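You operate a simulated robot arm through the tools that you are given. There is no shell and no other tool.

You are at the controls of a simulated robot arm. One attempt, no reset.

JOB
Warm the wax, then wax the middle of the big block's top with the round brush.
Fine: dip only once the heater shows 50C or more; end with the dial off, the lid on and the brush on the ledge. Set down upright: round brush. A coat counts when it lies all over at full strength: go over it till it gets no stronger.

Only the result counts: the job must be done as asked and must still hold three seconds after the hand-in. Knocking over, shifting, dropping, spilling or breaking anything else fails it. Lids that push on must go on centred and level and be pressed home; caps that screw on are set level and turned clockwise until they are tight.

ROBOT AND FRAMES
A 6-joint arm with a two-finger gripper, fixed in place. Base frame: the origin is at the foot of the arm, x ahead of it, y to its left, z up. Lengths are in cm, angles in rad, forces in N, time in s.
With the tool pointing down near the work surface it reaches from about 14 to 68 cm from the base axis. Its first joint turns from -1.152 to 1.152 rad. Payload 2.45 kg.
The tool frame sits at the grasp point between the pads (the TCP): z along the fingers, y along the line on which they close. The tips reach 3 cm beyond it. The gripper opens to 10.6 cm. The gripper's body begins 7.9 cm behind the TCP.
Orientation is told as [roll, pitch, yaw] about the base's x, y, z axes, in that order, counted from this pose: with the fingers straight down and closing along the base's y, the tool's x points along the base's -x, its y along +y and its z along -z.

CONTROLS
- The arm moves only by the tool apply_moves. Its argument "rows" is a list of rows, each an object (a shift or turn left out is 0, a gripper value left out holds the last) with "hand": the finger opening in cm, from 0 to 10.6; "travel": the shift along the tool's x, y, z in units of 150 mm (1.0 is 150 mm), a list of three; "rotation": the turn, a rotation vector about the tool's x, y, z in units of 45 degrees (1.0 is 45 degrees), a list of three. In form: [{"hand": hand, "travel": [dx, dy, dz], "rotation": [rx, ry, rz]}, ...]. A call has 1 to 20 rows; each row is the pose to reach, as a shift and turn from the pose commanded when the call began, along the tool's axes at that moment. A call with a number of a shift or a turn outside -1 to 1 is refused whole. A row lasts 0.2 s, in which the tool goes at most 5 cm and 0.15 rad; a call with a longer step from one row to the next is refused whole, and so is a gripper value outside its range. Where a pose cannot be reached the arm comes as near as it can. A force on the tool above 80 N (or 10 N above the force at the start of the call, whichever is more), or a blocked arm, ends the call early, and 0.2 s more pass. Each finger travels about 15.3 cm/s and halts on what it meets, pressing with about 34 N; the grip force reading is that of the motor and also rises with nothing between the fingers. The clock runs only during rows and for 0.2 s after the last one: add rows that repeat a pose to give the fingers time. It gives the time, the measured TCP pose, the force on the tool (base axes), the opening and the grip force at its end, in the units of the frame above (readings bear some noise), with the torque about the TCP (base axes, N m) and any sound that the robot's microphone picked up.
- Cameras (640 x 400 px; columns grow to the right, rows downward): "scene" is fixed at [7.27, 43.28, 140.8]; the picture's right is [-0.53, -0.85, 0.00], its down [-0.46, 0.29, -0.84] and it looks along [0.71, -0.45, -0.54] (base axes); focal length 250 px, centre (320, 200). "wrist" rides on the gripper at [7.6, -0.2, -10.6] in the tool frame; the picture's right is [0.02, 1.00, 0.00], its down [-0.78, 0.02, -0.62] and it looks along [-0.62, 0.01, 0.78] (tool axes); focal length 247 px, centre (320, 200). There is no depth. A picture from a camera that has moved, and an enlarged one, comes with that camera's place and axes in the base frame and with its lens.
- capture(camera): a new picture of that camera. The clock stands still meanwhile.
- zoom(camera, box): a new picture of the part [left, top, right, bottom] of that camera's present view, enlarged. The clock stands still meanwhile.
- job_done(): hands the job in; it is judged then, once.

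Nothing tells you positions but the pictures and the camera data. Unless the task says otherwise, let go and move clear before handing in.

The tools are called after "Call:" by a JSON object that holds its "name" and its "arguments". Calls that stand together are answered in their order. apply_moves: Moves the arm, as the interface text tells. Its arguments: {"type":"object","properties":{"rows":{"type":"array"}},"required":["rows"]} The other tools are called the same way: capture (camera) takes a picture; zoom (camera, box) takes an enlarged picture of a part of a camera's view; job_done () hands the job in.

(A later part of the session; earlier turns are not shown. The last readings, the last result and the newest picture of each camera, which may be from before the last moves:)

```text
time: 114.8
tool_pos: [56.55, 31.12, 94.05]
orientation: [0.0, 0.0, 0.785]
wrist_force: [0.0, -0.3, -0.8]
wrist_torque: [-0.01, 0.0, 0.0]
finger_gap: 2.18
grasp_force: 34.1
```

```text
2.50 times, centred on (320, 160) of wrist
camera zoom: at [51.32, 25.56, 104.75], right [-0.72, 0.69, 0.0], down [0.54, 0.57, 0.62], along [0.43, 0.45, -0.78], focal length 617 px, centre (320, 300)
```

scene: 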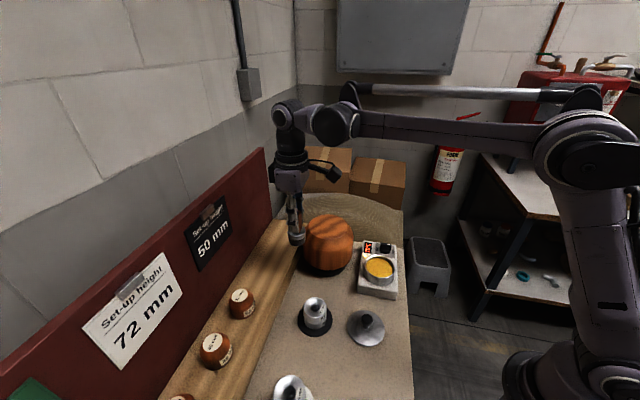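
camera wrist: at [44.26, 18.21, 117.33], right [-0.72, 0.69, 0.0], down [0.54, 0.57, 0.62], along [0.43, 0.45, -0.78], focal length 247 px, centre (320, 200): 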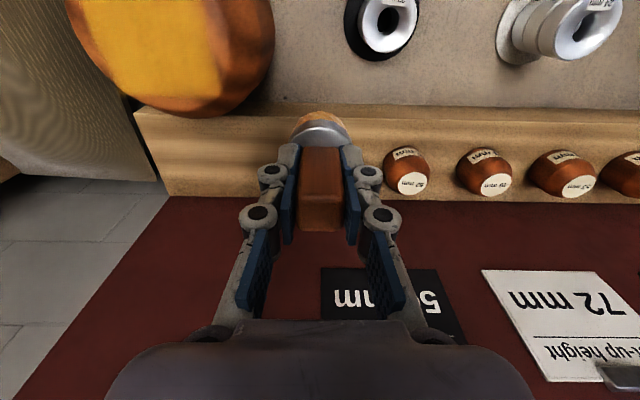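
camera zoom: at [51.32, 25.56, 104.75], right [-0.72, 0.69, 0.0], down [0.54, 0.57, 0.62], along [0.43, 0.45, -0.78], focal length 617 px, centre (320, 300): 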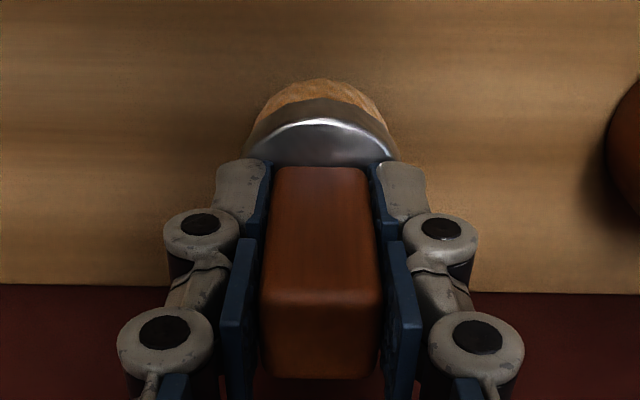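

Tilt is just a few degrees. I'll lower gently until the bristles touch the ledge.

Call:
{"name": "apply_moves", "arguments": {"rows": [{"travel": [0, 0, 0.03]}, {"travel": [0, 0, 0.06]}, {"travel": [0, 0, 0.06]}]}}

Call:
{"name": "apply_moves", "arguments": {"rows": [{"travel": [0, 0, 0.008]}, {"travel": [0, 0, 0.012]}, {"travel": [0, 0, 0.012]}]}}

Call:
{"name": "apply_moves", "arguments": {"rows": [{"travel": [0, 0, 0.006]}, {"travel": [0, 0, 0.006]}, {"travel": [0, 0, 0.006]}]}}

```text
time: 115.6
tool_pos: [56.61, 30.99, 93.11]
orientation: [0.0, 0.002, 0.785]
wrist_force: [-0.3, -0.2, -1.1]
wrist_torque: [0.0, -0.02, -0.02]
finger_gap: 2.19
grasp_force: 33.7
```

```text
time: 116.4
tool_pos: [56.64, 31.01, 92.84]
orientation: [-0.001, 0.0, 0.787]
wrist_force: [0.3, 0.0, -0.2]
wrist_torque: [0.02, 0.0, -0.01]
finger_gap: 2.2
grasp_force: 34.2
```

```text
time: 117.2
tool_pos: [56.71, 30.93, 92.85]
orientation: [0.0, 0.001, 0.785]
wrist_force: [0.1, -0.7, -0.7]
wrist_torque: [0.02, -0.01, 0.01]
finger_gap: 2.18
grasp_force: 34.1
```

Call:
{"name": "apply_moves", "arguments": {"rows": [{"travel": [0, 0, 0.008]}, {"travel": [0, 0, 0.008]}, {"travel": [0, 0, 0.008]}]}}

Call:
{"name": "apply_moves", "arguments": {"rows": [{"travel": [0, 0, 0.006]}, {"travel": [0, 0, 0.006]}, {"travel": [0, 0, 0.006]}]}}

Call:
{"name": "zoom", "arguments": {"camera": "scene", "box": [235, 235, 295, 285]}}

```text
time: 118.0
tool_pos: [56.6, 30.99, 92.82]
orientation: [0.0, 0.001, 0.786]
wrist_force: [-0.9, -0.2, -0.7]
wrist_torque: [0.02, 0.05, -0.03]
finger_gap: 2.22
grasp_force: 33.9
```

```text
time: 118.8
tool_pos: [56.59, 31.0, 92.68]
orientation: [0.0, 0.0, 0.785]
wrist_force: [-0.5, 0.4, -0.6]
wrist_torque: [0.03, -0.02, 0.02]
finger_gap: 2.21
grasp_force: 34.1
```

```text
8.00 times, centred on (265, 260) of scene
camera zoom: at [7.27, 43.28, 140.8], right [-0.53, -0.85, 0.0], down [-0.46, 0.29, -0.84], along [0.71, -0.45, -0.54], focal length 2001 px, centre (760, -280)
```

zoom: 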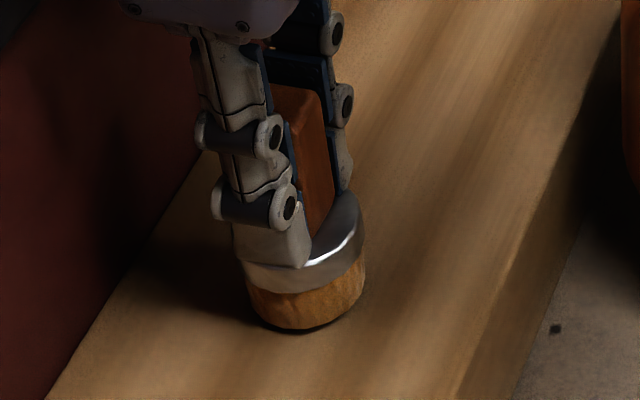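

Call:
{"name": "apply_moves", "arguments": {"rows": [{"travel": [0, 0, 0.01]}, {"travel": [0, 0, 0.01]}, {"travel": [0, 0, 0.01]}]}}

Call:
{"name": "apply_moves", "arguments": {"rows": [{"travel": [0, 0, 0.006]}, {"travel": [0, 0, 0.006]}, {"travel": [0, 0, 0.006]}]}}

Call:
{"name": "zoom", "arguments": {"camera": "scene", "box": [235, 235, 295, 285]}}

```text
time: 119.6
tool_pos: [56.64, 30.95, 92.63]
orientation: [0.0, 0.0, 0.787]
wrist_force: [0.0, -0.2, -0.8]
wrist_torque: [0.0, 0.02, -0.02]
finger_gap: 2.2
grasp_force: 34.1
```

```text
time: 120.4
tool_pos: [56.6, 31.04, 92.43]
orientation: [-0.001, 0.0, 0.785]
wrist_force: [-0.7, -0.9, -0.4]
wrist_torque: [-0.02, 0.02, 0.0]
finger_gap: 2.22
grasp_force: 34.4
```

```text
8.00 times, centred on (265, 260) of scene
camera zoom: at [7.27, 43.28, 140.8], right [-0.53, -0.85, 0.0], down [-0.46, 0.29, -0.84], along [0.71, -0.45, -0.54], focal length 2001 px, centre (760, -280)
```

zoom: 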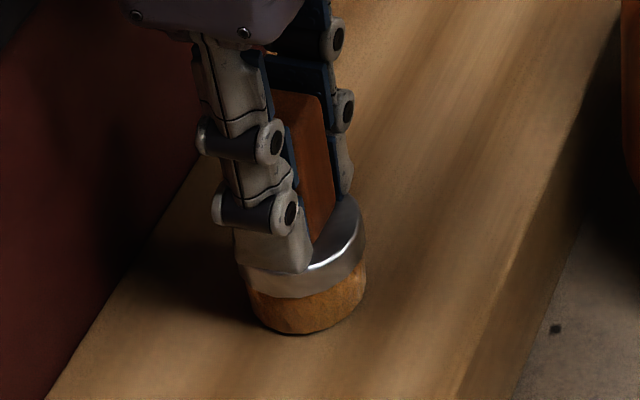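

Call:
{"name": "apply_moves", "arguments": {"rows": [{"travel": [0, 0, 0.006]}, {"travel": [0, 0, 0.006]}, {"travel": [0, 0, 0.006]}]}}

Call:
{"name": "apply_moves", "arguments": {"rows": [{"travel": [0, 0, 0.005]}, {"travel": [0, 0, 0.005]}, {"travel": [0, 0, 0.005]}]}}

Call:
{"name": "zoom", "arguments": {"camera": "scene", "box": [235, 235, 295, 285]}}

```text
time: 121.2
tool_pos: [56.73, 31.03, 92.35]
orientation: [0.0, 0.0, 0.785]
wrist_force: [0.3, 0.6, 0.4]
wrist_torque: [0.02, 0.0, 0.01]
finger_gap: 2.22
grasp_force: 34.2
```

```text
time: 122.0
tool_pos: [56.64, 30.94, 92.32]
orientation: [0.0, 0.001, 0.785]
wrist_force: [-0.2, 0.3, -0.5]
wrist_torque: [0.0, -0.03, -0.01]
finger_gap: 2.19
grasp_force: 34.4
```

```text
8.00 times, centred on (265, 260) of scene
camera zoom: at [7.27, 43.28, 140.8], right [-0.53, -0.85, 0.0], down [-0.46, 0.29, -0.84], along [0.71, -0.45, -0.54], focal length 2001 px, centre (760, -280)
```

zoom: 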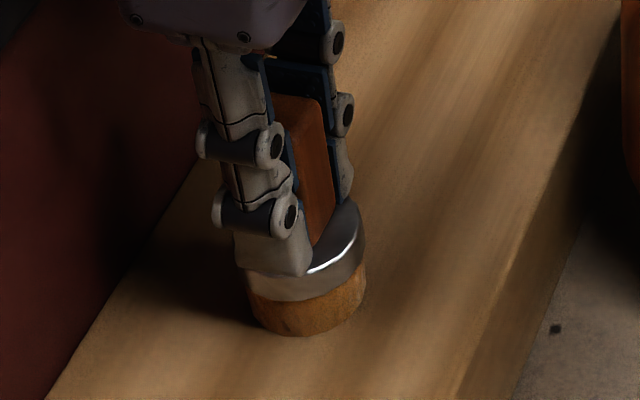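

Call:
{"name": "apply_moves", "arguments": {"rows": [{"travel": [0, 0, 0.005]}, {"travel": [0, 0, 0.005]}, {"travel": [0, 0, 0.005]}]}}

Call:
{"name": "apply_moves", "arguments": {"rows": [{"travel": [0, 0, 0.005]}, {"travel": [0, 0, 0.005]}, {"travel": [0, 0, 0.005]}]}}

```text
time: 122.8
tool_pos: [56.57, 31.14, 92.32]
orientation: [-0.001, 0.001, 0.785]
wrist_force: [1.1, 1.7, 12.2]
wrist_torque: [0.09, -0.08, -0.03]
finger_gap: 2.2
grasp_force: 34.1
```

```text
time: 123.6
tool_pos: [56.74, 31.03, 92.3]
orientation: [0.0, -0.002, 0.787]
wrist_force: [2.1, 3.6, 35.2]
wrist_torque: [0.15, -0.14, -0.04]
finger_gap: 2.22
grasp_force: 33.6
```

The bristles are on the ledge. I'll ease off the pressure, open slowly and check.

Call:
{"name": "apply_moves", "arguments": {"rows": [{"travel": [0, 0, -0.005]}, {"travel": [0, 0, -0.005], "hand": 2.5}, {"travel": [0, 0, -0.005], "hand": 3.2}, {"travel": [0, 0, -0.005], "hand": 5}, {"travel": [0, 0, -0.005], "hand": 5}]}}

Call:
{"name": "zoom", "arguments": {"camera": "scene", "box": [235, 235, 295, 285]}}

Call:
{"name": "zoom", "arguments": {"camera": "wrist", "box": [230, 80, 410, 240]}}

```text
time: 124.8
tool_pos: [56.6, 30.91, 92.09]
orientation: [-0.001, 0.001, 0.785]
wrist_force: [-0.1, 0.6, -0.3]
wrist_torque: [0.01, 0.01, -0.02]
finger_gap: 5.03
grasp_force: 0.1
```

```text
8.00 times, centred on (265, 260) of scene
camera zoom: at [7.27, 43.28, 140.8], right [-0.53, -0.85, 0.0], down [-0.46, 0.29, -0.84], along [0.71, -0.45, -0.54], focal length 2001 px, centre (760, -280)
```

zoom: 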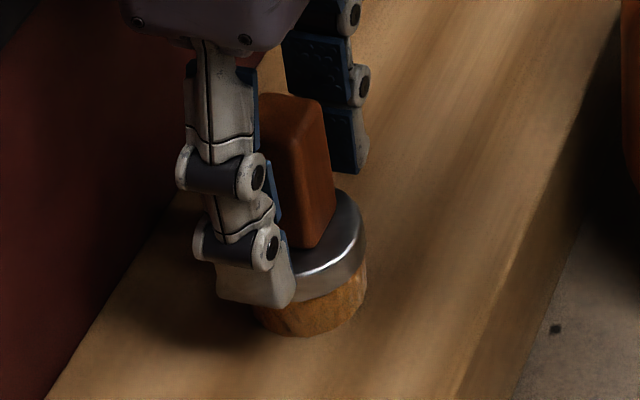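

```text
2.50 times, centred on (320, 160) of wrist
camera zoom: at [51.34, 25.48, 102.83], right [-0.72, 0.69, 0.0], down [0.54, 0.57, 0.62], along [0.43, 0.45, -0.78], focal length 617 px, centre (320, 300)
```

zoom: 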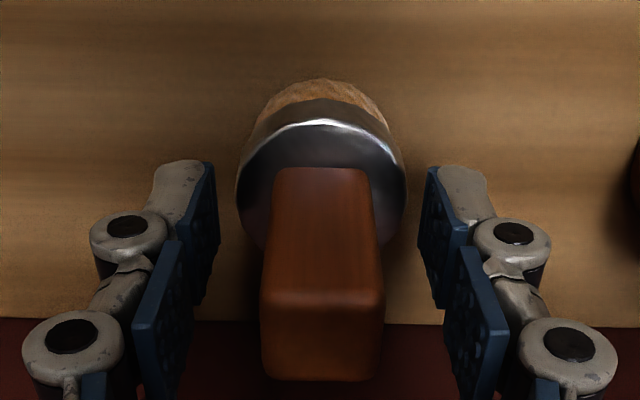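

The brush stands freely between the open fingers. I'll rise straight up and move inward.

Call:
{"name": "apply_moves", "arguments": {"rows": [{"travel": [0, 0, -0.05]}, {"travel": [0, 0, -0.15]}, {"travel": [0, 0, -0.3]}, {"travel": [0, 0, -0.5]}, {"travel": [0.0, 0, -0.65]}, {"travel": [0.2, 0, -0.75]}, {"travel": [0.45, 0, -0.85]}, {"travel": [0.7, 0, -0.9]}, {"travel": [0.7, 0, -0.9]}]}}

Call:
{"name": "zoom", "arguments": {"camera": "scene", "box": [235, 235, 295, 285]}}

Call:
{"name": "capture", "arguments": {"camera": "scene"}}

```text
time: 126.8
tool_pos: [49.16, 23.49, 105.55]
orientation: [0.001, -0.001, 0.785]
wrist_force: [-0.1, 0.7, -0.2]
wrist_torque: [0.0, -0.02, 0.0]
finger_gap: 5.0
grasp_force: 0.0
```

```text
8.00 times, centred on (265, 260) of scene
camera zoom: at [7.27, 43.28, 140.8], right [-0.53, -0.85, 0.0], down [-0.46, 0.29, -0.84], along [0.71, -0.45, -0.54], focal length 2001 px, centre (760, -280)
```

zoom: 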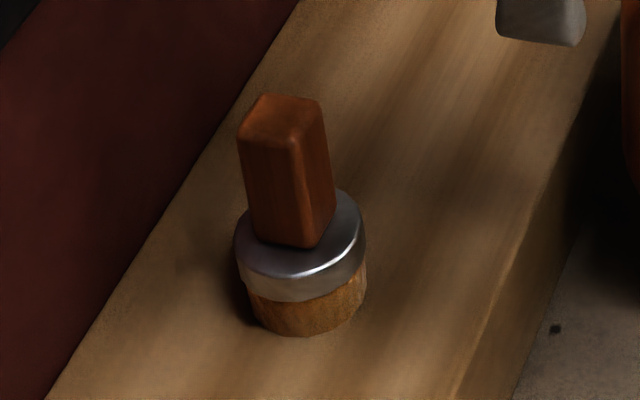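

```text
taken
```

scene: 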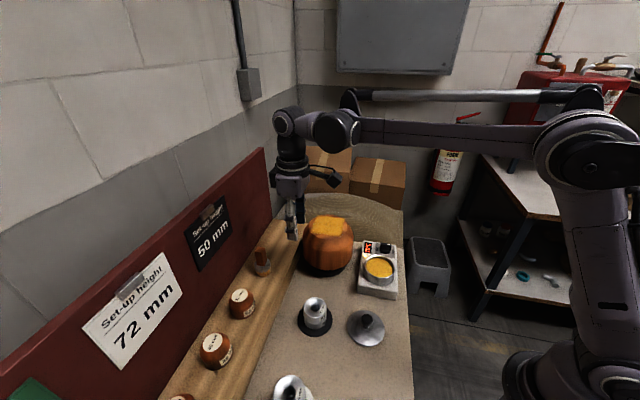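

The brush is upright on the ledge. Next I fetch the lid at about (31, 15), turning the wrist back to 0.

Call:
{"name": "apply_moves", "arguments": {"rows": [{"travel": [0.13, 0.045, 0]}, {"travel": [0.26, 0.09, 0]}, {"travel": [0.39, 0.135, 0]}, {"travel": [0.52, 0.18, 0]}, {"travel": [0.627, 0.226, 0]}, {"travel": [0.627, 0.226, 0]}]}}

Call:
{"name": "apply_moves", "arguments": {"rows": [{"travel": [0.09, 0.03, 0], "rotation": [0, 0, 0.15]}, {"travel": [0.18, 0.06, 0], "rotation": [0, 0, 0.3]}, {"travel": [0.27, 0.1, 0], "rotation": [0, 0, 0.45]}, {"travel": [0.36, 0.13, 0], "rotation": [0, 0, 0.6]}, {"travel": [0.45, 0.16, 0], "rotation": [0, 0, 0.75]}, {"travel": [0.54, 0.19, 0], "rotation": [0, 0, 0.9]}, {"travel": [0.627, 0.226, 0], "rotation": [0, 0, 1.0]}, {"travel": [0.627, 0.226, 0], "rotation": [0, 0, 1.0]}]}}

Call:
{"name": "capture", "arguments": {"camera": "wrist"}}

Call:
{"name": "zoom", "arguments": {"camera": "wrist", "box": [250, 30, 410, 150]}}

```text
time: 128.2
tool_pos: [39.99, 19.41, 105.62]
orientation: [0.0, 0.0, 0.785]
wrist_force: [-0.3, 0.3, -0.3]
wrist_torque: [-0.05, 0.03, 0.02]
finger_gap: 5.0
grasp_force: 0.0
```

```text
time: 130.0
tool_pos: [31.05, 15.08, 105.69]
orientation: [0.001, 0.001, 0.0]
wrist_force: [-0.3, -0.7, 0.0]
wrist_torque: [-0.01, 0.0, 0.05]
finger_gap: 5.01
grasp_force: 0.0
```

```text
taken
camera wrist: at [23.41, 14.97, 116.34], right [-0.02, 1.0, 0.0], down [0.78, 0.02, 0.62], along [0.62, 0.01, -0.78], focal length 247 px, centre (320, 200)
```

wrist: 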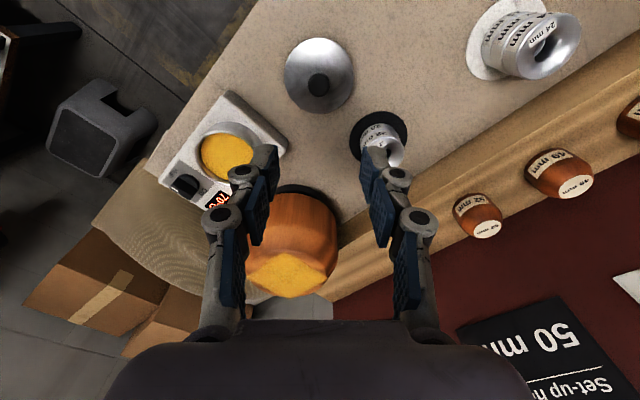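

```text
3.33 times, centred on (330, 90) of wrist
camera zoom: at [23.41, 14.97, 116.34], right [-0.02, 1.0, 0.0], down [0.78, 0.02, 0.62], along [0.62, 0.01, -0.78], focal length 823 px, centre (287, 567)
```

zoom: 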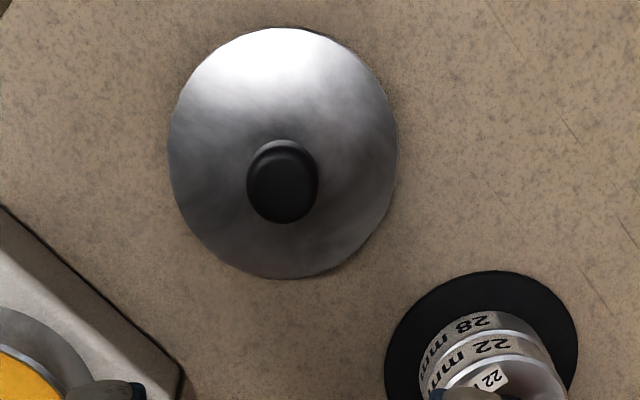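

The lid knob is at about (31.2, 14.85). I'll descend to the same grip height on the knob as before.

Call:
{"name": "apply_moves", "arguments": {"rows": [{"travel": [-0.005, -0.021, 0.2]}, {"travel": [-0.005, -0.021, 0.4]}, {"travel": [-0.005, -0.021, 0.6]}, {"travel": [-0.005, -0.021, 0.8]}, {"travel": [-0.005, -0.021, 0.95]}, {"travel": [-0.005, -0.021, 0.95]}]}}

Call:
{"name": "zoom", "arguments": {"camera": "wrist", "box": [230, 60, 410, 220]}}

```text
time: 131.4
tool_pos: [31.18, 14.67, 91.44]
orientation: [0.001, -0.001, 0.001]
wrist_force: [0.8, -0.5, -0.6]
wrist_torque: [-0.02, -0.01, 0.01]
finger_gap: 4.99
grasp_force: 0.0
```

```text
2.50 times, centred on (320, 140) of wrist
camera zoom: at [23.5, 14.61, 102.09], right [-0.02, 1.0, 0.0], down [0.78, 0.02, 0.62], along [0.62, 0.01, -0.78], focal length 617 px, centre (320, 350)
```

zoom: 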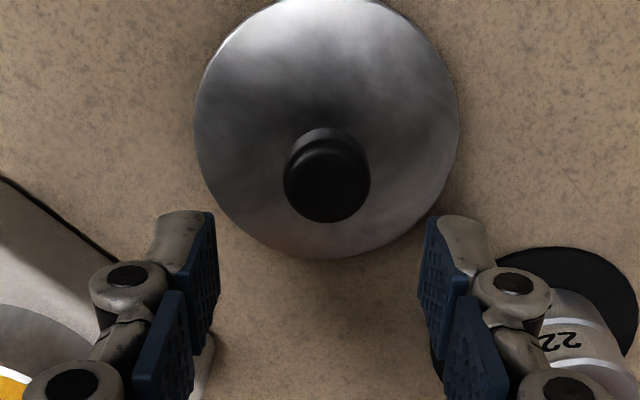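

Call:
{"name": "apply_moves", "arguments": {"rows": [{"travel": [0.007, 0.008, 0.1]}, {"travel": [0.007, 0.008, 0.2]}, {"travel": [0.007, 0.008, 0.3]}, {"travel": [0.007, 0.008, 0.4]}, {"travel": [0.007, 0.008, 0.437]}, {"travel": [0.007, 0.008, 0.437]}]}}

Call:
{"name": "zoom", "arguments": {"camera": "wrist", "box": [230, 60, 410, 220]}}

```text
time: 132.8
tool_pos: [31.14, 14.83, 84.74]
orientation: [0.001, -0.001, -0.001]
wrist_force: [-0.5, -0.2, -0.1]
wrist_torque: [-0.01, -0.04, -0.02]
finger_gap: 4.98
grasp_force: 0.0
```

```text
2.50 times, centred on (320, 140) of wrist
camera zoom: at [23.41, 14.76, 95.56], right [-0.02, 1.0, 0.0], down [0.78, 0.02, 0.62], along [0.62, 0.01, -0.78], focal length 617 px, centre (320, 350)
```

zoom: 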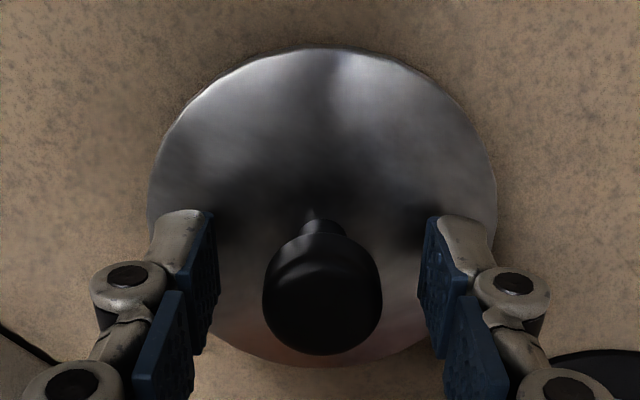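

The view matches the original grip almost exactly. Closing on the knob.

Call:
{"name": "apply_moves", "arguments": {"rows": [{"hand": 3.5}, {"hand": 2.6}, {"hand": 2.0}, {"hand": 2.0}, {"hand": 2.0}]}}

Call:
{"name": "zoom", "arguments": {"camera": "wrist", "box": [230, 60, 410, 220]}}

```text
time: 134.0
tool_pos: [31.02, 14.9, 84.87]
orientation: [0.001, 0.0, -0.001]
wrist_force: [-0.4, 0.8, -0.6]
wrist_torque: [-0.02, -0.02, 0.02]
finger_gap: 2.47
grasp_force: 33.5
```

```text
2.50 times, centred on (320, 140) of wrist
camera zoom: at [23.4, 14.76, 95.58], right [-0.02, 1.0, 0.0], down [0.78, 0.02, 0.62], along [0.62, 0.01, -0.78], focal length 617 px, centre (320, 350)
```

zoom: 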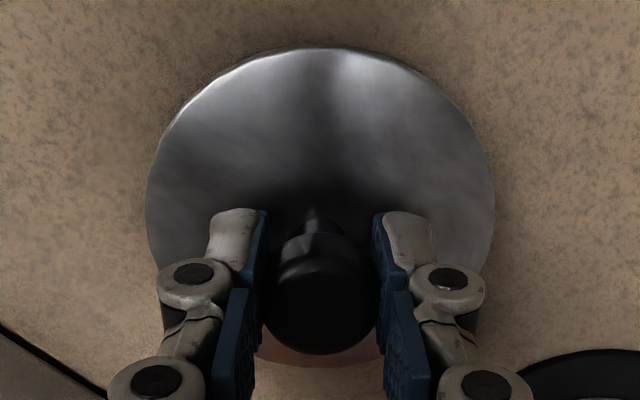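

Lid held. I'll lift it and carry it back above the pot.

Call:
{"name": "apply_moves", "arguments": {"rows": [{"travel": [0, 0, -0.05]}, {"travel": [0, 0, -0.15]}, {"travel": [0, 0, -0.35]}, {"travel": [0, 0, -0.55]}, {"travel": [0, 0, -0.75]}, {"travel": [0, 0, -0.95]}, {"travel": [0, 0, -0.95]}]}}

Call:
{"name": "apply_moves", "arguments": {"rows": [{"travel": [-0.1, -0.13, 0]}, {"travel": [-0.2, -0.27, 0]}, {"travel": [-0.3, -0.41, 0]}, {"travel": [-0.4, -0.54, 0]}, {"travel": [-0.5, -0.68, 0]}, {"travel": [-0.598, -0.808, 0]}, {"travel": [-0.598, -0.808, 0]}]}}

Call:
{"name": "capture", "arguments": {"camera": "wrist"}}

Call:
{"name": "zoom", "arguments": {"camera": "scene", "box": [335, 200, 425, 300]}}

```text
time: 135.6
tool_pos: [31.23, 14.95, 99.22]
orientation: [0.001, 0.002, -0.001]
wrist_force: [-1.0, -0.9, -0.5]
wrist_torque: [0.03, 0.02, 0.03]
finger_gap: 2.46
grasp_force: 34.4
```

```text
time: 137.2
tool_pos: [40.06, 2.8, 99.12]
orientation: [0.0, 0.0, 0.001]
wrist_force: [0.3, 0.4, -1.6]
wrist_torque: [0.0, 0.01, 0.0]
finger_gap: 2.51
grasp_force: 33.6
```

```text
taken
camera wrist: at [32.35, 2.6, 109.8], right [-0.02, 1.0, 0.0], down [0.78, 0.02, 0.62], along [0.62, 0.01, -0.78], focal length 247 px, centre (320, 200)
```

wrist: 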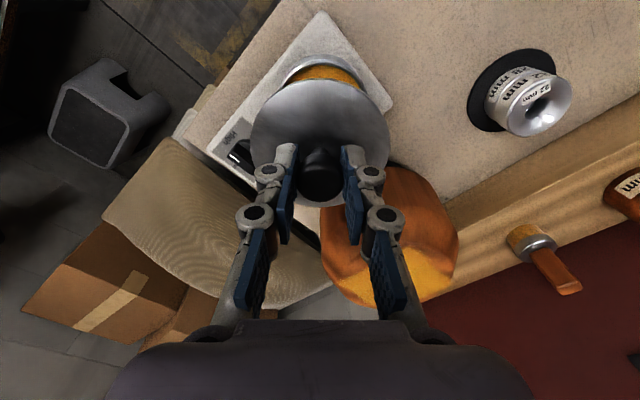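

```text
4.00 times, centred on (380, 250) of scene
camera zoom: at [7.28, 43.28, 140.8], right [-0.53, -0.85, 0.0], down [-0.46, 0.29, -0.84], along [0.71, -0.45, -0.54], focal length 1000 px, centre (80, 0)
```

zoom: 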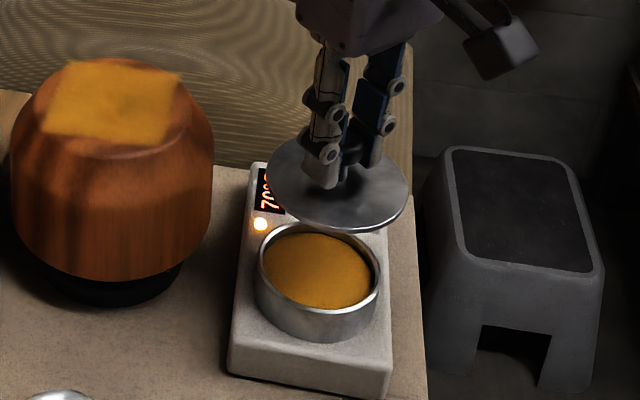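

Above the pot and matching the earlier lift position within half a millimetre. I'll lower to just above the rim.

Call:
{"name": "apply_moves", "arguments": {"rows": [{"travel": [0, 0.002, 0.12]}, {"travel": [0, 0.002, 0.24]}, {"travel": [0, 0.002, 0.36]}, {"travel": [0, 0.002, 0.43]}, {"travel": [0, 0.002, 0.46]}, {"travel": [0, 0.002, 0.46]}]}}

Call:
{"name": "zoom", "arguments": {"camera": "scene", "box": [350, 225, 410, 290]}}

Call:
{"name": "zoom", "arguments": {"camera": "wrist", "box": [230, 60, 410, 220]}}

```text
time: 138.6
tool_pos: [40.0, 2.85, 92.25]
orientation: [0.0, 0.001, 0.001]
wrist_force: [-0.1, -0.2, -0.5]
wrist_torque: [-0.03, 0.05, 0.01]
finger_gap: 2.47
grasp_force: 33.2
```

```text
6.15 times, centred on (380, 258) of scene
camera zoom: at [7.27, 43.28, 140.8], right [-0.53, -0.85, 0.0], down [-0.46, 0.29, -0.84], along [0.71, -0.45, -0.54], focal length 1539 px, centre (-49, -154)
```

zoom: 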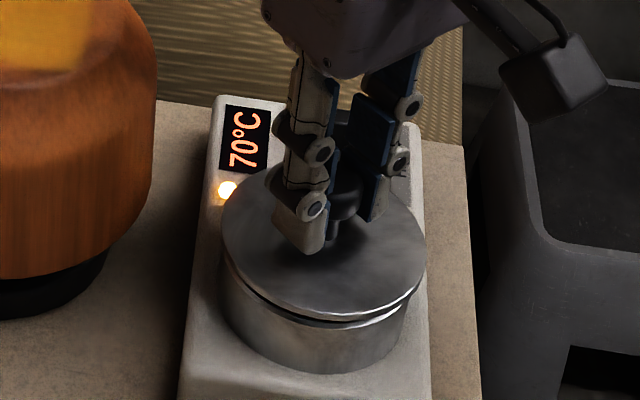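

```text
2.50 times, centred on (320, 140) of wrist
camera zoom: at [32.36, 2.67, 102.9], right [-0.02, 1.0, 0.0], down [0.78, 0.02, 0.62], along [0.62, 0.01, -0.78], focal length 617 px, centre (320, 350)
```

zoom: 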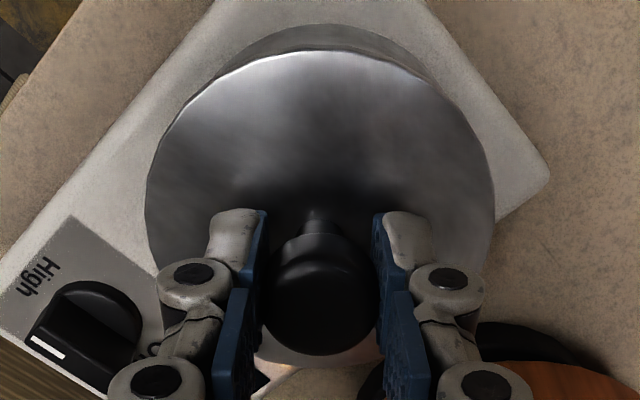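

The lid is level and about 0.8 cm above the rim, centred. I'll lower the rest in small steps.

Call:
{"name": "apply_moves", "arguments": {"rows": [{"travel": [0, 0, 0.015]}, {"travel": [0, 0, 0.03]}, {"travel": [0, 0, 0.04]}, {"travel": [0, 0, 0.04]}]}}

Call:
{"name": "apply_moves", "arguments": {"rows": [{"travel": [0, 0, 0.008]}, {"travel": [0, 0, 0.015]}, {"travel": [0, 0, 0.015]}]}}

Call:
{"name": "zoom", "arguments": {"camera": "scene", "box": [350, 225, 410, 290]}}

```text
time: 139.6
tool_pos: [39.91, 2.82, 91.64]
orientation: [-0.001, 0.0, 0.0]
wrist_force: [0.4, -0.4, -1.5]
wrist_torque: [-0.01, -0.03, 0.03]
finger_gap: 2.45
grasp_force: 34.3
```

```text
time: 140.4
tool_pos: [39.9, 2.85, 91.53]
orientation: [0.0, 0.0, 0.0]
wrist_force: [-1.4, 0.3, 9.9]
wrist_torque: [0.0, -0.09, 0.0]
finger_gap: 2.47
grasp_force: 34.1
```

```text
6.15 times, centred on (380, 258) of scene
camera zoom: at [7.26, 43.28, 140.8], right [-0.53, -0.85, 0.0], down [-0.46, 0.29, -0.84], along [0.71, -0.45, -0.54], focal length 1539 px, centre (-49, -154)
```

zoom: 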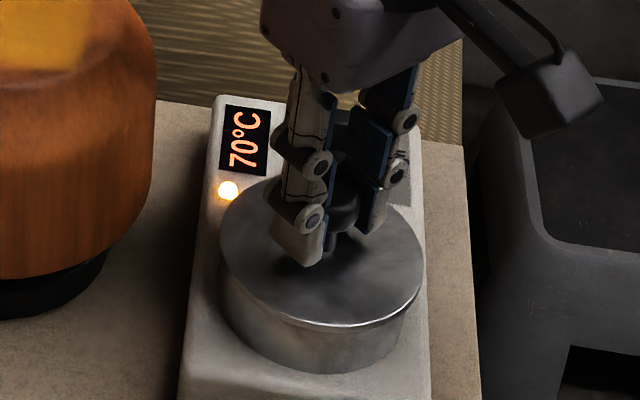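

Contact with the rim; I'll press it home gently.

Call:
{"name": "apply_moves", "arguments": {"rows": [{"travel": [0, 0, 0.004]}, {"travel": [0, 0, 0.007]}, {"travel": [0, 0, 0.007]}]}}

Call:
{"name": "zoom", "arguments": {"camera": "wrist", "box": [230, 60, 410, 220]}}

```text
time: 141.2
tool_pos: [40.07, 2.84, 91.35]
orientation: [-0.001, 0.0, 0.0]
wrist_force: [1.1, -0.4, 25.2]
wrist_torque: [0.0, -0.01, 0.01]
finger_gap: 2.48
grasp_force: 34.2
```

```text
2.50 times, centred on (320, 140) of wrist
camera zoom: at [32.36, 2.64, 101.98], right [-0.02, 1.0, 0.0], down [0.78, 0.02, 0.62], along [0.62, 0.01, -0.78], focal length 617 px, centre (320, 350)
```

zoom: 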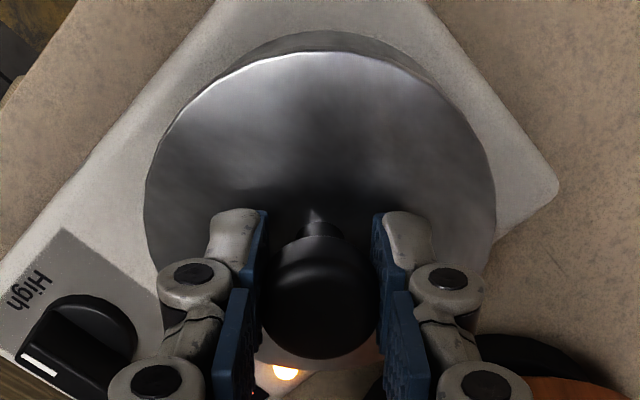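

Call:
{"name": "apply_moves", "arguments": {"rows": [{"travel": [0, 0, 0.004]}, {"travel": [0, 0, 0.008]}, {"travel": [0, 0, 0.008]}, {"travel": [0, 0, 0.008]}]}}

```text
time: 142.2
tool_pos: [39.96, 2.84, 91.25]
orientation: [0.0, 0.0, 0.0]
wrist_force: [1.3, 0.7, 21.1]
wrist_torque: [0.04, -0.09, 0.02]
finger_gap: 2.47
grasp_force: 33.9
```

The lid seems seated (fingers start slipping on the knob). I'll release, rise and inspect.

Call:
{"name": "apply_moves", "arguments": {"rows": [{"travel": [0, 0, -0.006]}, {"travel": [0, 0, -0.006], "hand": 3.2}, {"travel": [0, 0, -0.006], "hand": 5}, {"travel": [0, 0, -0.006], "hand": 5}, {"travel": [0, 0, -0.1]}, {"travel": [0, 0, -0.3]}, {"travel": [0, 0, -0.5]}, {"travel": [0, 0, -0.7]}, {"travel": [0, 0, -0.7]}]}}

Call:
{"name": "zoom", "arguments": {"camera": "scene", "box": [340, 230, 420, 305]}}

Call:
{"name": "zoom", "arguments": {"camera": "wrist", "box": [240, 40, 400, 160]}}

```text
time: 144.2
tool_pos: [39.95, 2.84, 101.83]
orientation: [-0.001, 0.001, 0.0]
wrist_force: [-0.4, 0.2, 0.8]
wrist_torque: [0.0, 0.01, 0.03]
finger_gap: 4.99
grasp_force: 0.1
```

```text
5.33 times, centred on (380, 268) of scene
camera zoom: at [7.27, 43.28, 140.8], right [-0.53, -0.85, 0.0], down [-0.46, 0.29, -0.84], along [0.71, -0.45, -0.54], focal length 1334 px, centre (0, -160)
```

zoom: 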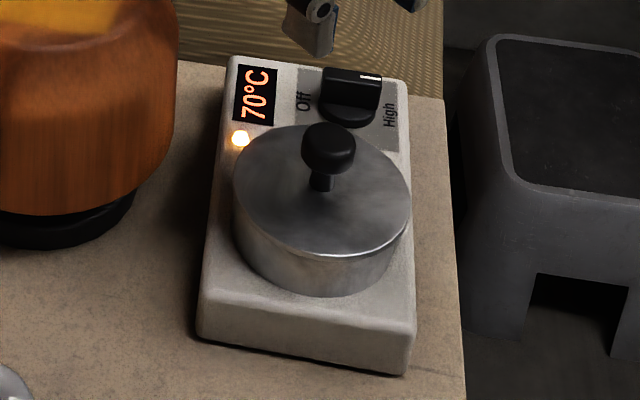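

```text
3.33 times, centred on (320, 100) of wrist
camera zoom: at [32.32, 2.62, 112.47], right [-0.02, 1.0, 0.0], down [0.78, 0.02, 0.62], along [0.62, 0.01, -0.78], focal length 823 px, centre (320, 533)
```

zoom: 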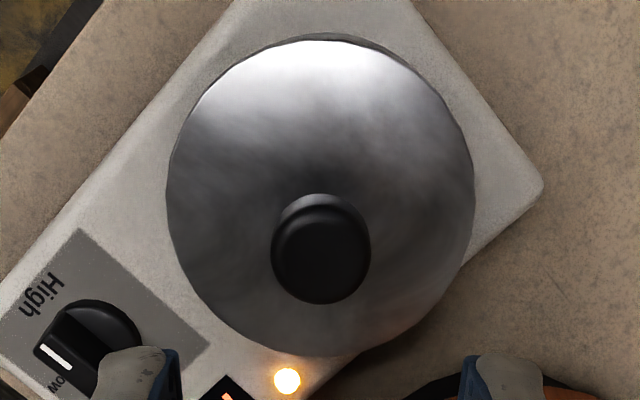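

The lid sits exactly where it was originally. For safety I'll press it home with closed fingertips on the knob's top.

Call:
{"name": "apply_moves", "arguments": {"rows": [{"travel": [-0.004, 0, 0], "hand": 2}, {"travel": [-0.004, 0, 0.1], "hand": 0}, {"travel": [-0.004, 0, 0.2]}, {"travel": [-0.004, 0, 0.35]}, {"travel": [-0.004, 0, 0.45]}, {"travel": [-0.004, 0, 0.49]}, {"travel": [-0.004, 0, 0.49]}]}}

Call:
{"name": "zoom", "arguments": {"camera": "scene", "box": [340, 230, 420, 305]}}

Call:
{"name": "zoom", "arguments": {"camera": "wrist", "box": [230, 60, 410, 220]}}

```text
time: 145.8
tool_pos: [40.0, 2.9, 94.35]
orientation: [-0.001, 0.001, -0.002]
wrist_force: [-0.3, -0.4, 0.6]
wrist_torque: [0.01, 0.0, -0.01]
finger_gap: 0.0
grasp_force: 28.9
```

```text
5.33 times, centred on (380, 268) of scene
camera zoom: at [7.27, 43.28, 140.8], right [-0.53, -0.85, 0.0], down [-0.46, 0.29, -0.84], along [0.71, -0.45, -0.54], focal length 1334 px, centre (0, -160)
```

zoom: 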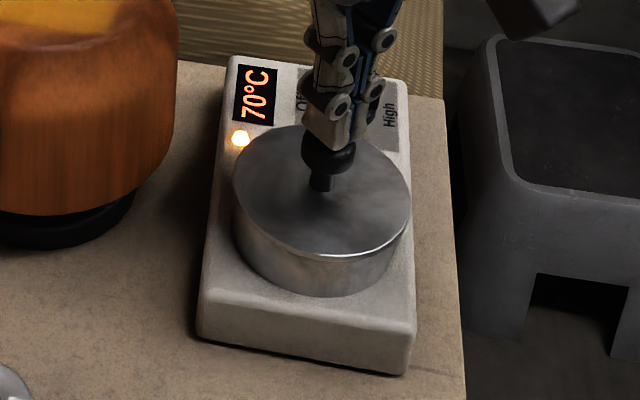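

```text
2.50 times, centred on (320, 140) of wrist
camera zoom: at [32.4, 2.67, 104.98], right [-0.02, 1.0, 0.0], down [0.78, 0.02, 0.62], along [0.62, 0.01, -0.78], focal length 617 px, centre (320, 350)
```

zoom: 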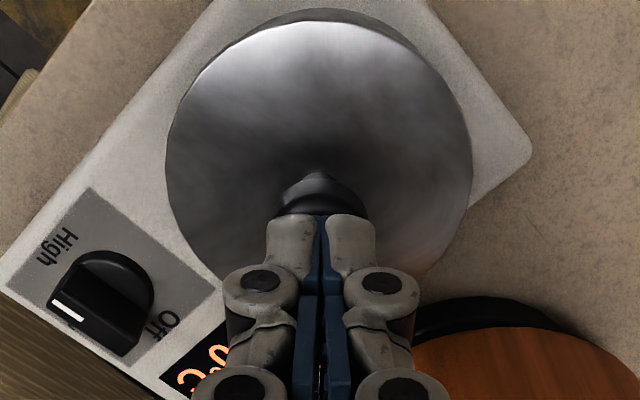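

Call:
{"name": "apply_moves", "arguments": {"rows": [{"travel": [0, 0, 0.008]}, {"travel": [0, 0, 0.015]}, {"travel": [0, 0, 0.015]}]}}

Call:
{"name": "apply_moves", "arguments": {"rows": [{"travel": [0, 0, 0.006]}, {"travel": [0, 0, 0.012]}, {"travel": [0, 0, 0.012]}]}}

```text
time: 146.6
tool_pos: [40.05, 2.93, 94.08]
orientation: [-0.001, -0.001, -0.001]
wrist_force: [-0.1, 0.1, 0.6]
wrist_torque: [-0.01, -0.04, 0.01]
finger_gap: 0.0
grasp_force: 29.2
```

```text
time: 147.4
tool_pos: [40.02, 2.88, 93.96]
orientation: [0.0, 0.001, -0.001]
wrist_force: [0.0, 0.0, 0.9]
wrist_torque: [0.02, -0.02, 0.0]
finger_gap: 0.0
grasp_force: 29.1
```

Call:
{"name": "apply_moves", "arguments": {"rows": [{"travel": [0, 0, 0.006]}, {"travel": [0, 0, 0.01]}, {"travel": [0, 0, 0.01]}]}}

Call:
{"name": "apply_moves", "arguments": {"rows": [{"travel": [0, 0, 0.005]}, {"travel": [0, 0, 0.008]}, {"travel": [0, 0, 0.008]}]}}

Call:
{"name": "apply_moves", "arguments": {"rows": [{"travel": [0, 0, 0.004]}, {"travel": [0, 0, 0.006]}, {"travel": [0, 0, 0.006]}]}}

```text
time: 148.2
tool_pos: [40.2, 2.77, 93.76]
orientation: [0.001, 0.0, 0.001]
wrist_force: [0.1, 2.0, 14.3]
wrist_torque: [0.07, -0.03, 0.02]
finger_gap: 0.6
grasp_force: 28.5
```

```text
time: 149.0
tool_pos: [40.06, 2.77, 93.73]
orientation: [0.0, 0.001, 0.0]
wrist_force: [-2.8, -0.6, 48.7]
wrist_torque: [-0.01, 0.04, 0.04]
finger_gap: 0.62
grasp_force: 28.9
```

```text
time: 149.8
tool_pos: [40.02, 2.79, 93.84]
orientation: [0.0, -0.001, 0.001]
wrist_force: [-6.0, -1.2, 70.6]
wrist_torque: [-0.06, 0.16, -0.04]
finger_gap: 0.59
grasp_force: 28.7
```

Pressed with 70 N without further travel, so the lid is home. Rising and then on to the dial.

Call:
{"name": "apply_moves", "arguments": {"rows": [{"travel": [0, 0, -0.02]}, {"travel": [0, 0, -0.1]}, {"travel": [0, 0, -0.3]}, {"travel": [0, 0, -0.5]}, {"travel": [0, 0, -0.55], "hand": 4}, {"travel": [0, 0, -0.55], "hand": 4}]}}

Call:
{"name": "zoom", "arguments": {"camera": "scene", "box": [340, 230, 420, 305]}}

Call:
{"name": "zoom", "arguments": {"camera": "wrist", "box": [220, 40, 400, 175]}}

```text
time: 151.2
tool_pos: [40.05, 2.74, 101.86]
orientation: [0.0, 0.001, 0.0]
wrist_force: [0.0, -0.1, 0.6]
wrist_torque: [0.02, 0.01, -0.03]
finger_gap: 3.99
grasp_force: 0.1
```

```text
5.33 times, centred on (380, 268) of scene
camera zoom: at [7.27, 43.28, 140.8], right [-0.53, -0.85, 0.0], down [-0.46, 0.29, -0.84], along [0.71, -0.45, -0.54], focal length 1334 px, centre (0, -160)
```

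zoom: 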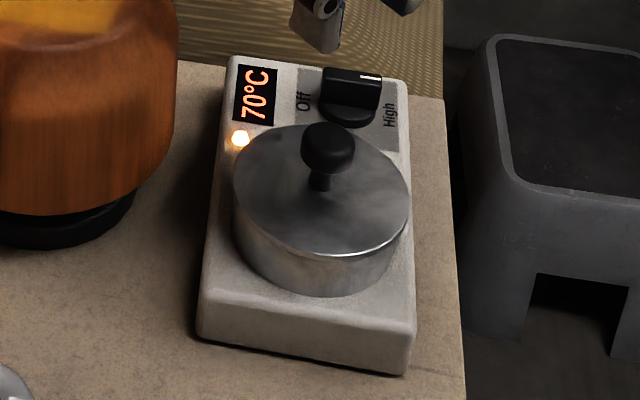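

```text
2.96 times, centred on (310, 108) of wrist
camera zoom: at [32.39, 2.64, 112.54], right [-0.02, 1.0, 0.0], down [0.78, 0.02, 0.62], along [0.62, 0.01, -0.78], focal length 732 px, centre (350, 474)
```

zoom: 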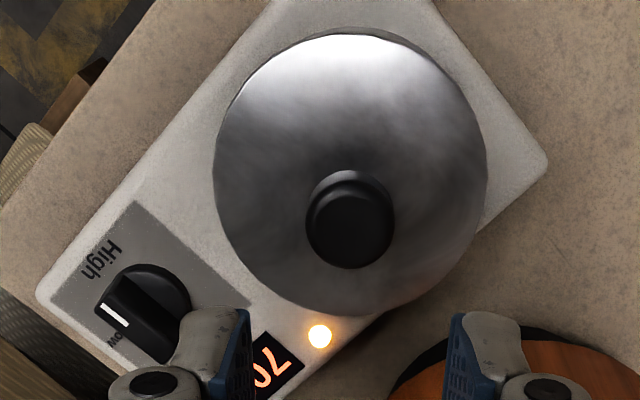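

Lid is on, level and centred. Now I go to the dial (axis estimated at (45.96, -5.44)) and turn the wrist to line up with the blade at High.

Call:
{"name": "apply_moves", "arguments": {"rows": [{"travel": [-0.06, -0.08, 0], "rotation": [0, 0, 0.15]}, {"travel": [-0.12, -0.16, 0], "rotation": [0, 0, 0.3]}, {"travel": [-0.18, -0.24, 0], "rotation": [0, 0, 0.45]}, {"travel": [-0.24, -0.33, 0], "rotation": [0, 0, 0.6]}, {"travel": [-0.3, -0.42, 0], "rotation": [0, 0, 0.75]}, {"travel": [-0.36, -0.5, 0], "rotation": [0, 0, 0.9]}, {"travel": [-0.394, -0.545, 0], "rotation": [0, 0, 1.0]}]}}

Call:
{"name": "apply_moves", "arguments": {"rows": [{"rotation": [0, 0, 0.17]}, {"rotation": [0, 0, 0.34]}, {"rotation": [0, 0, 0.51]}, {"rotation": [0, 0, 0.68]}, {"rotation": [0, 0, 0.85]}, {"rotation": [0, 0, 1.0]}]}}

Call:
{"name": "apply_moves", "arguments": {"rows": [{"rotation": [0, 0, 0.17]}, {"rotation": [0, 0, 0.34]}, {"rotation": [0, 0, 0.51]}, {"rotation": [0, 0, 0.68]}, {"rotation": [0, 0, 0.85]}, {"rotation": [0, 0, 1.0]}, {"rotation": [0, 0, 1.0]}]}}

Call:
{"name": "zoom", "arguments": {"camera": "wrist", "box": [270, 50, 376, 140]}}

```text
time: 152.8
tool_pos: [45.95, -5.4, 101.85]
orientation: [-0.001, 0.0, -0.788]
wrist_force: [-0.2, 0.5, 0.2]
wrist_torque: [-0.01, 0.02, 0.03]
finger_gap: 4.02
grasp_force: 0.0
```

```text
time: 154.2
tool_pos: [45.99, -5.25, 101.85]
orientation: [0.0, 0.0, -1.576]
wrist_force: [-0.2, 0.1, -0.5]
wrist_torque: [0.0, -0.03, -0.01]
finger_gap: 4.02
grasp_force: 0.0
```

```text
time: 155.8
tool_pos: [45.94, -5.31, 101.73]
orientation: [0.001, 0.001, -2.358]
wrist_force: [0.0, -0.2, 0.4]
wrist_torque: [0.03, 0.02, 0.04]
finger_gap: 4.0
grasp_force: 0.1
```

```text
4.44 times, centred on (323, 95) of wrist
camera zoom: at [51.24, 0.14, 112.48], right [0.72, -0.69, 0.0], down [-0.54, -0.56, 0.62], along [-0.43, -0.45, -0.78], focal length 1098 px, centre (307, 667)
```

zoom: 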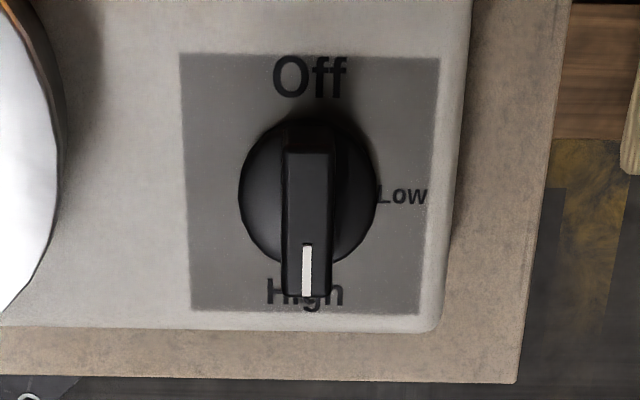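

The blade is centred under the tool. I'll lower onto it and close.

Call:
{"name": "apply_moves", "arguments": {"rows": [{"travel": [-0.005, 0, 0.2]}, {"travel": [-0.005, 0, 0.4]}, {"travel": [-0.005, 0, 0.6]}, {"travel": [-0.005, 0, 0.75]}, {"travel": [-0.005, 0, 0.83]}, {"travel": [-0.005, 0, 0.875]}, {"travel": [-0.005, 0, 0.875]}, {"travel": [-0.005, 0, 0.875], "hand": 2.0}, {"travel": [-0.005, 0, 0.875], "hand": 0.8}, {"travel": [-0.005, 0, 0.875], "hand": 0.8}, {"travel": [-0.005, 0, 0.875], "hand": 0.8}]}}

Call:
{"name": "capture", "arguments": {"camera": "wrist"}}

```text
time: 158.2
tool_pos: [46.01, -5.44, 88.8]
orientation: [0.0, 0.001, -2.355]
wrist_force: [-0.9, 0.9, -5.7]
wrist_torque: [0.1, -0.03, 0.01]
finger_gap: 1.18
grasp_force: 38.5
```

```text
taken
camera wrist: at [51.2, 0.08, 99.33], right [0.72, -0.69, 0.0], down [-0.54, -0.57, 0.62], along [-0.43, -0.45, -0.78], focal length 247 px, centre (320, 200)
```

wrist: 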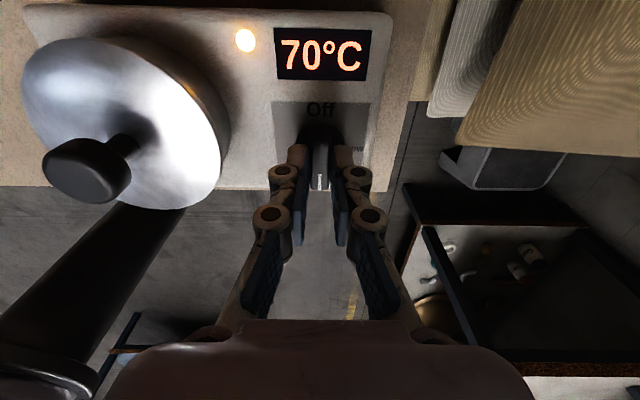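

Gripped with almost no side force. Turning counter-clockwise back towards Off, in 45° stages.

Call:
{"name": "apply_moves", "arguments": {"rows": [{"rotation": [0, 0, -0.15]}, {"rotation": [0, 0, -0.3]}, {"rotation": [0, 0, -0.45]}, {"rotation": [0, 0, -0.6]}, {"rotation": [0, 0, -0.75]}, {"rotation": [0, 0, -0.9]}, {"rotation": [0, 0, -1.0]}]}}

Call:
{"name": "apply_moves", "arguments": {"rows": [{"rotation": [0, 0, -0.15]}, {"rotation": [0, 0, -0.3]}, {"rotation": [0, 0, -0.45]}, {"rotation": [0, 0, -0.6]}, {"rotation": [0, 0, -0.75]}, {"rotation": [0, 0, -0.9]}, {"rotation": [0, 0, -1.0]}]}}

Call:
{"name": "zoom", "arguments": {"camera": "scene", "box": [350, 225, 420, 305]}}

```text
time: 159.8
tool_pos: [45.88, -5.49, 88.64]
orientation: [0.001, 0.0, -1.57]
wrist_force: [2.7, -1.9, -28.5]
wrist_torque: [0.17, -0.08, 0.03]
finger_gap: 1.19
grasp_force: 38.5
```

```text
time: 161.4
tool_pos: [46.03, -5.46, 88.77]
orientation: [-0.001, 0.0, -0.784]
wrist_force: [8.4, 0.5, -25.7]
wrist_torque: [-0.1, -0.35, 0.0]
finger_gap: 1.18
grasp_force: 38.6
```

```text
5.00 times, centred on (385, 265) of scene
camera zoom: at [7.33, 43.28, 140.8], right [-0.53, -0.85, 0.0], down [-0.46, 0.29, -0.84], along [0.71, -0.45, -0.54], focal length 1250 px, centre (-5, -125)
```

zoom: 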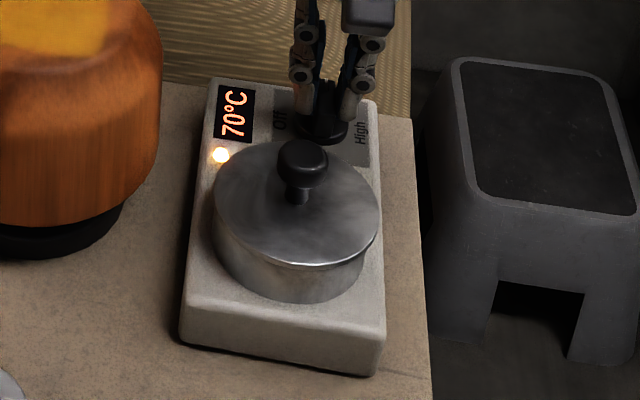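

The dial is at Low. There's some upward pull, so I'll lower the tool slightly and continue.

Call:
{"name": "apply_moves", "arguments": {"rows": [{"travel": [0, 0, 0.004]}, {"travel": [-0.002, 0.003, 0.004], "rotation": [0, 0, -0.15]}, {"travel": [-0.002, 0.003, 0.004], "rotation": [0, 0, -0.3]}, {"travel": [-0.002, 0.003, 0.004], "rotation": [0, 0, -0.45]}, {"travel": [-0.002, 0.003, 0.004], "rotation": [0, 0, -0.6]}, {"travel": [-0.002, 0.003, 0.004], "rotation": [0, 0, -0.75]}, {"travel": [-0.002, 0.003, 0.004], "rotation": [0, 0, -0.9]}, {"travel": [-0.002, 0.003, 0.004], "rotation": [0, 0, -1.0]}]}}

Call:
{"name": "apply_moves", "arguments": {"rows": [{"rotation": [0, 0, -0.15]}, {"rotation": [0, 0, -0.3]}, {"rotation": [0, 0, -0.45]}, {"rotation": [0, 0, -0.6]}, {"rotation": [0, 0, -0.75]}, {"rotation": [0, 0, -0.9]}, {"rotation": [0, 0, -1.0]}, {"rotation": [0, 0, -1.0]}]}}

Call:
{"name": "zoom", "arguments": {"camera": "scene", "box": [350, 225, 420, 305]}}

Call:
{"name": "capture", "arguments": {"camera": "wrist"}}

```text
time: 163.2
tool_pos: [45.94, -5.38, 88.69]
orientation: [-0.001, 0.0, 0.002]
wrist_force: [13.3, -0.4, 19.6]
wrist_torque: [-0.03, 0.48, 0.03]
finger_gap: 1.18
grasp_force: 38.3
```

```text
time: 165.0
tool_pos: [46.0, -5.32, 88.63]
orientation: [0.0, 0.0, 0.787]
wrist_force: [9.6, 6.2, 29.5]
wrist_torque: [0.12, -0.21, -0.03]
finger_gap: 1.18
grasp_force: 38.6
```

```text
5.00 times, centred on (385, 265) of scene
camera zoom: at [7.25, 43.3, 140.8], right [-0.53, -0.85, 0.0], down [-0.46, 0.29, -0.84], along [0.71, -0.45, -0.54], focal length 1250 px, centre (-5, -125)
```

zoom: 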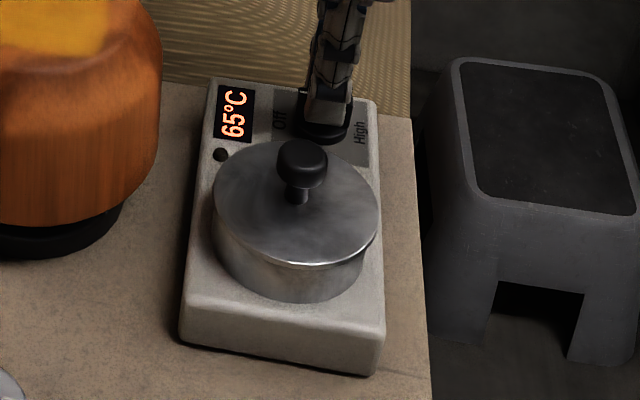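

```text
taken
camera wrist: at [40.69, -10.89, 99.33], right [-0.72, 0.69, 0.0], down [0.54, 0.57, 0.62], along [0.43, 0.45, -0.78], focal length 247 px, centre (320, 200)
```

wrist: 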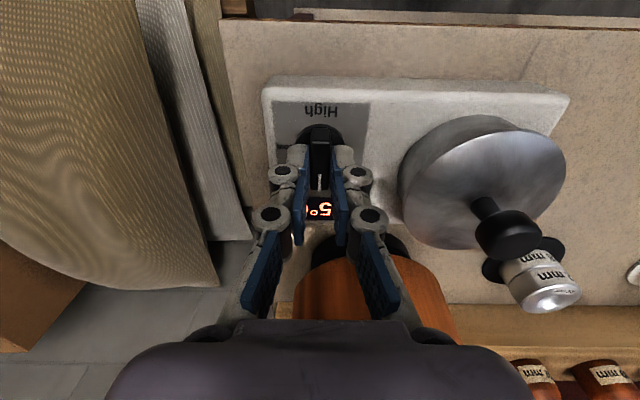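

The lamp is off and the temperature is falling (65 °C), so the dial is at Off. I'll release and rise clear.

Call:
{"name": "apply_moves", "arguments": {"rows": [{"travel": [0, 0, -0.004]}, {"travel": [0, 0, -0.004], "hand": 2.5}, {"travel": [0, 0, -0.004], "hand": 4}, {"travel": [0, 0, -0.004], "hand": 4}, {"travel": [0, 0, -0.15]}, {"travel": [0, 0, -0.4]}, {"travel": [0, 0, -0.7]}, {"travel": [0, 0, -1.0]}, {"travel": [0, 0, -1.0]}]}}

Call:
{"name": "zoom", "arguments": {"camera": "wrist", "box": [280, 50, 460, 160]}}

Call:
{"name": "zoom", "arguments": {"camera": "scene", "box": [240, 180, 440, 305]}}

Call:
{"name": "capture", "arguments": {"camera": "scene"}}

```text
time: 167.0
tool_pos: [45.83, -5.29, 103.66]
orientation: [0.001, 0.001, 0.785]
wrist_force: [0.7, 0.6, -0.6]
wrist_torque: [0.03, -0.03, -0.05]
finger_gap: 4.0
grasp_force: 0.0
```

```text
3.56 times, centred on (370, 105) of wrist
camera zoom: at [40.59, -10.9, 114.27], right [-0.72, 0.69, 0.0], down [0.54, 0.57, 0.62], along [0.43, 0.45, -0.78], focal length 878 px, centre (142, 538)
```

zoom: 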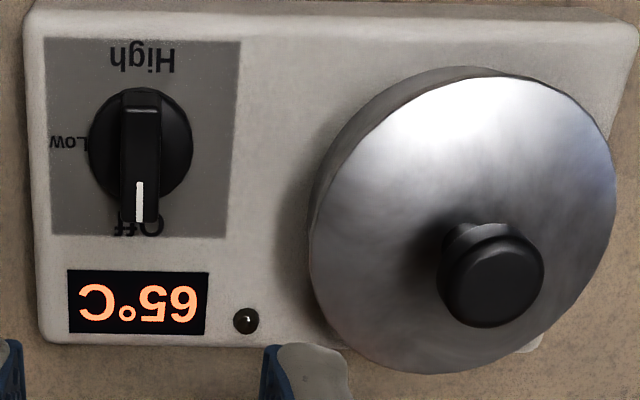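

```text
3.20 times, centred on (340, 242) of scene
camera zoom: at [7.27, 43.28, 140.8], right [-0.53, -0.85, 0.0], down [-0.46, 0.29, -0.84], along [0.71, -0.45, -0.54], focal length 800 px, centre (256, 64)
```

zoom: 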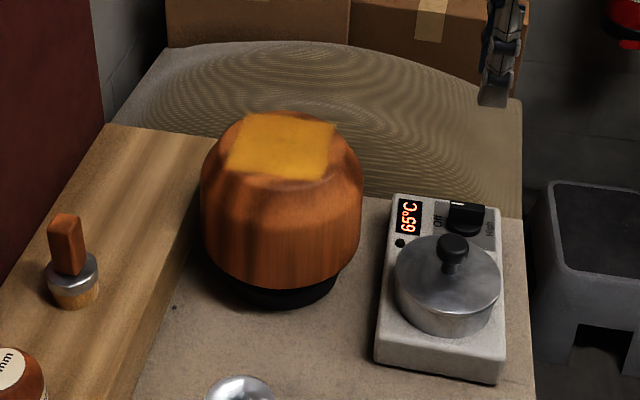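

```text
taken
```

scene: 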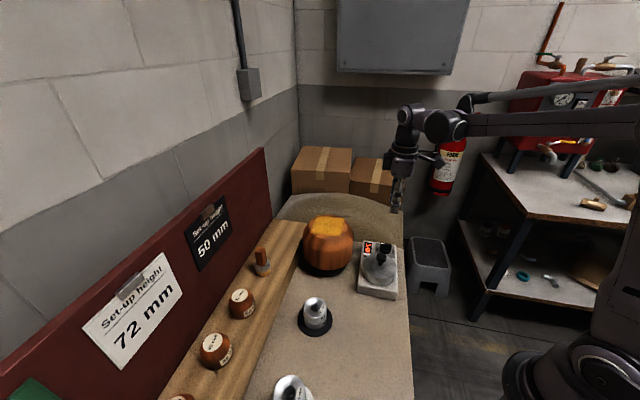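

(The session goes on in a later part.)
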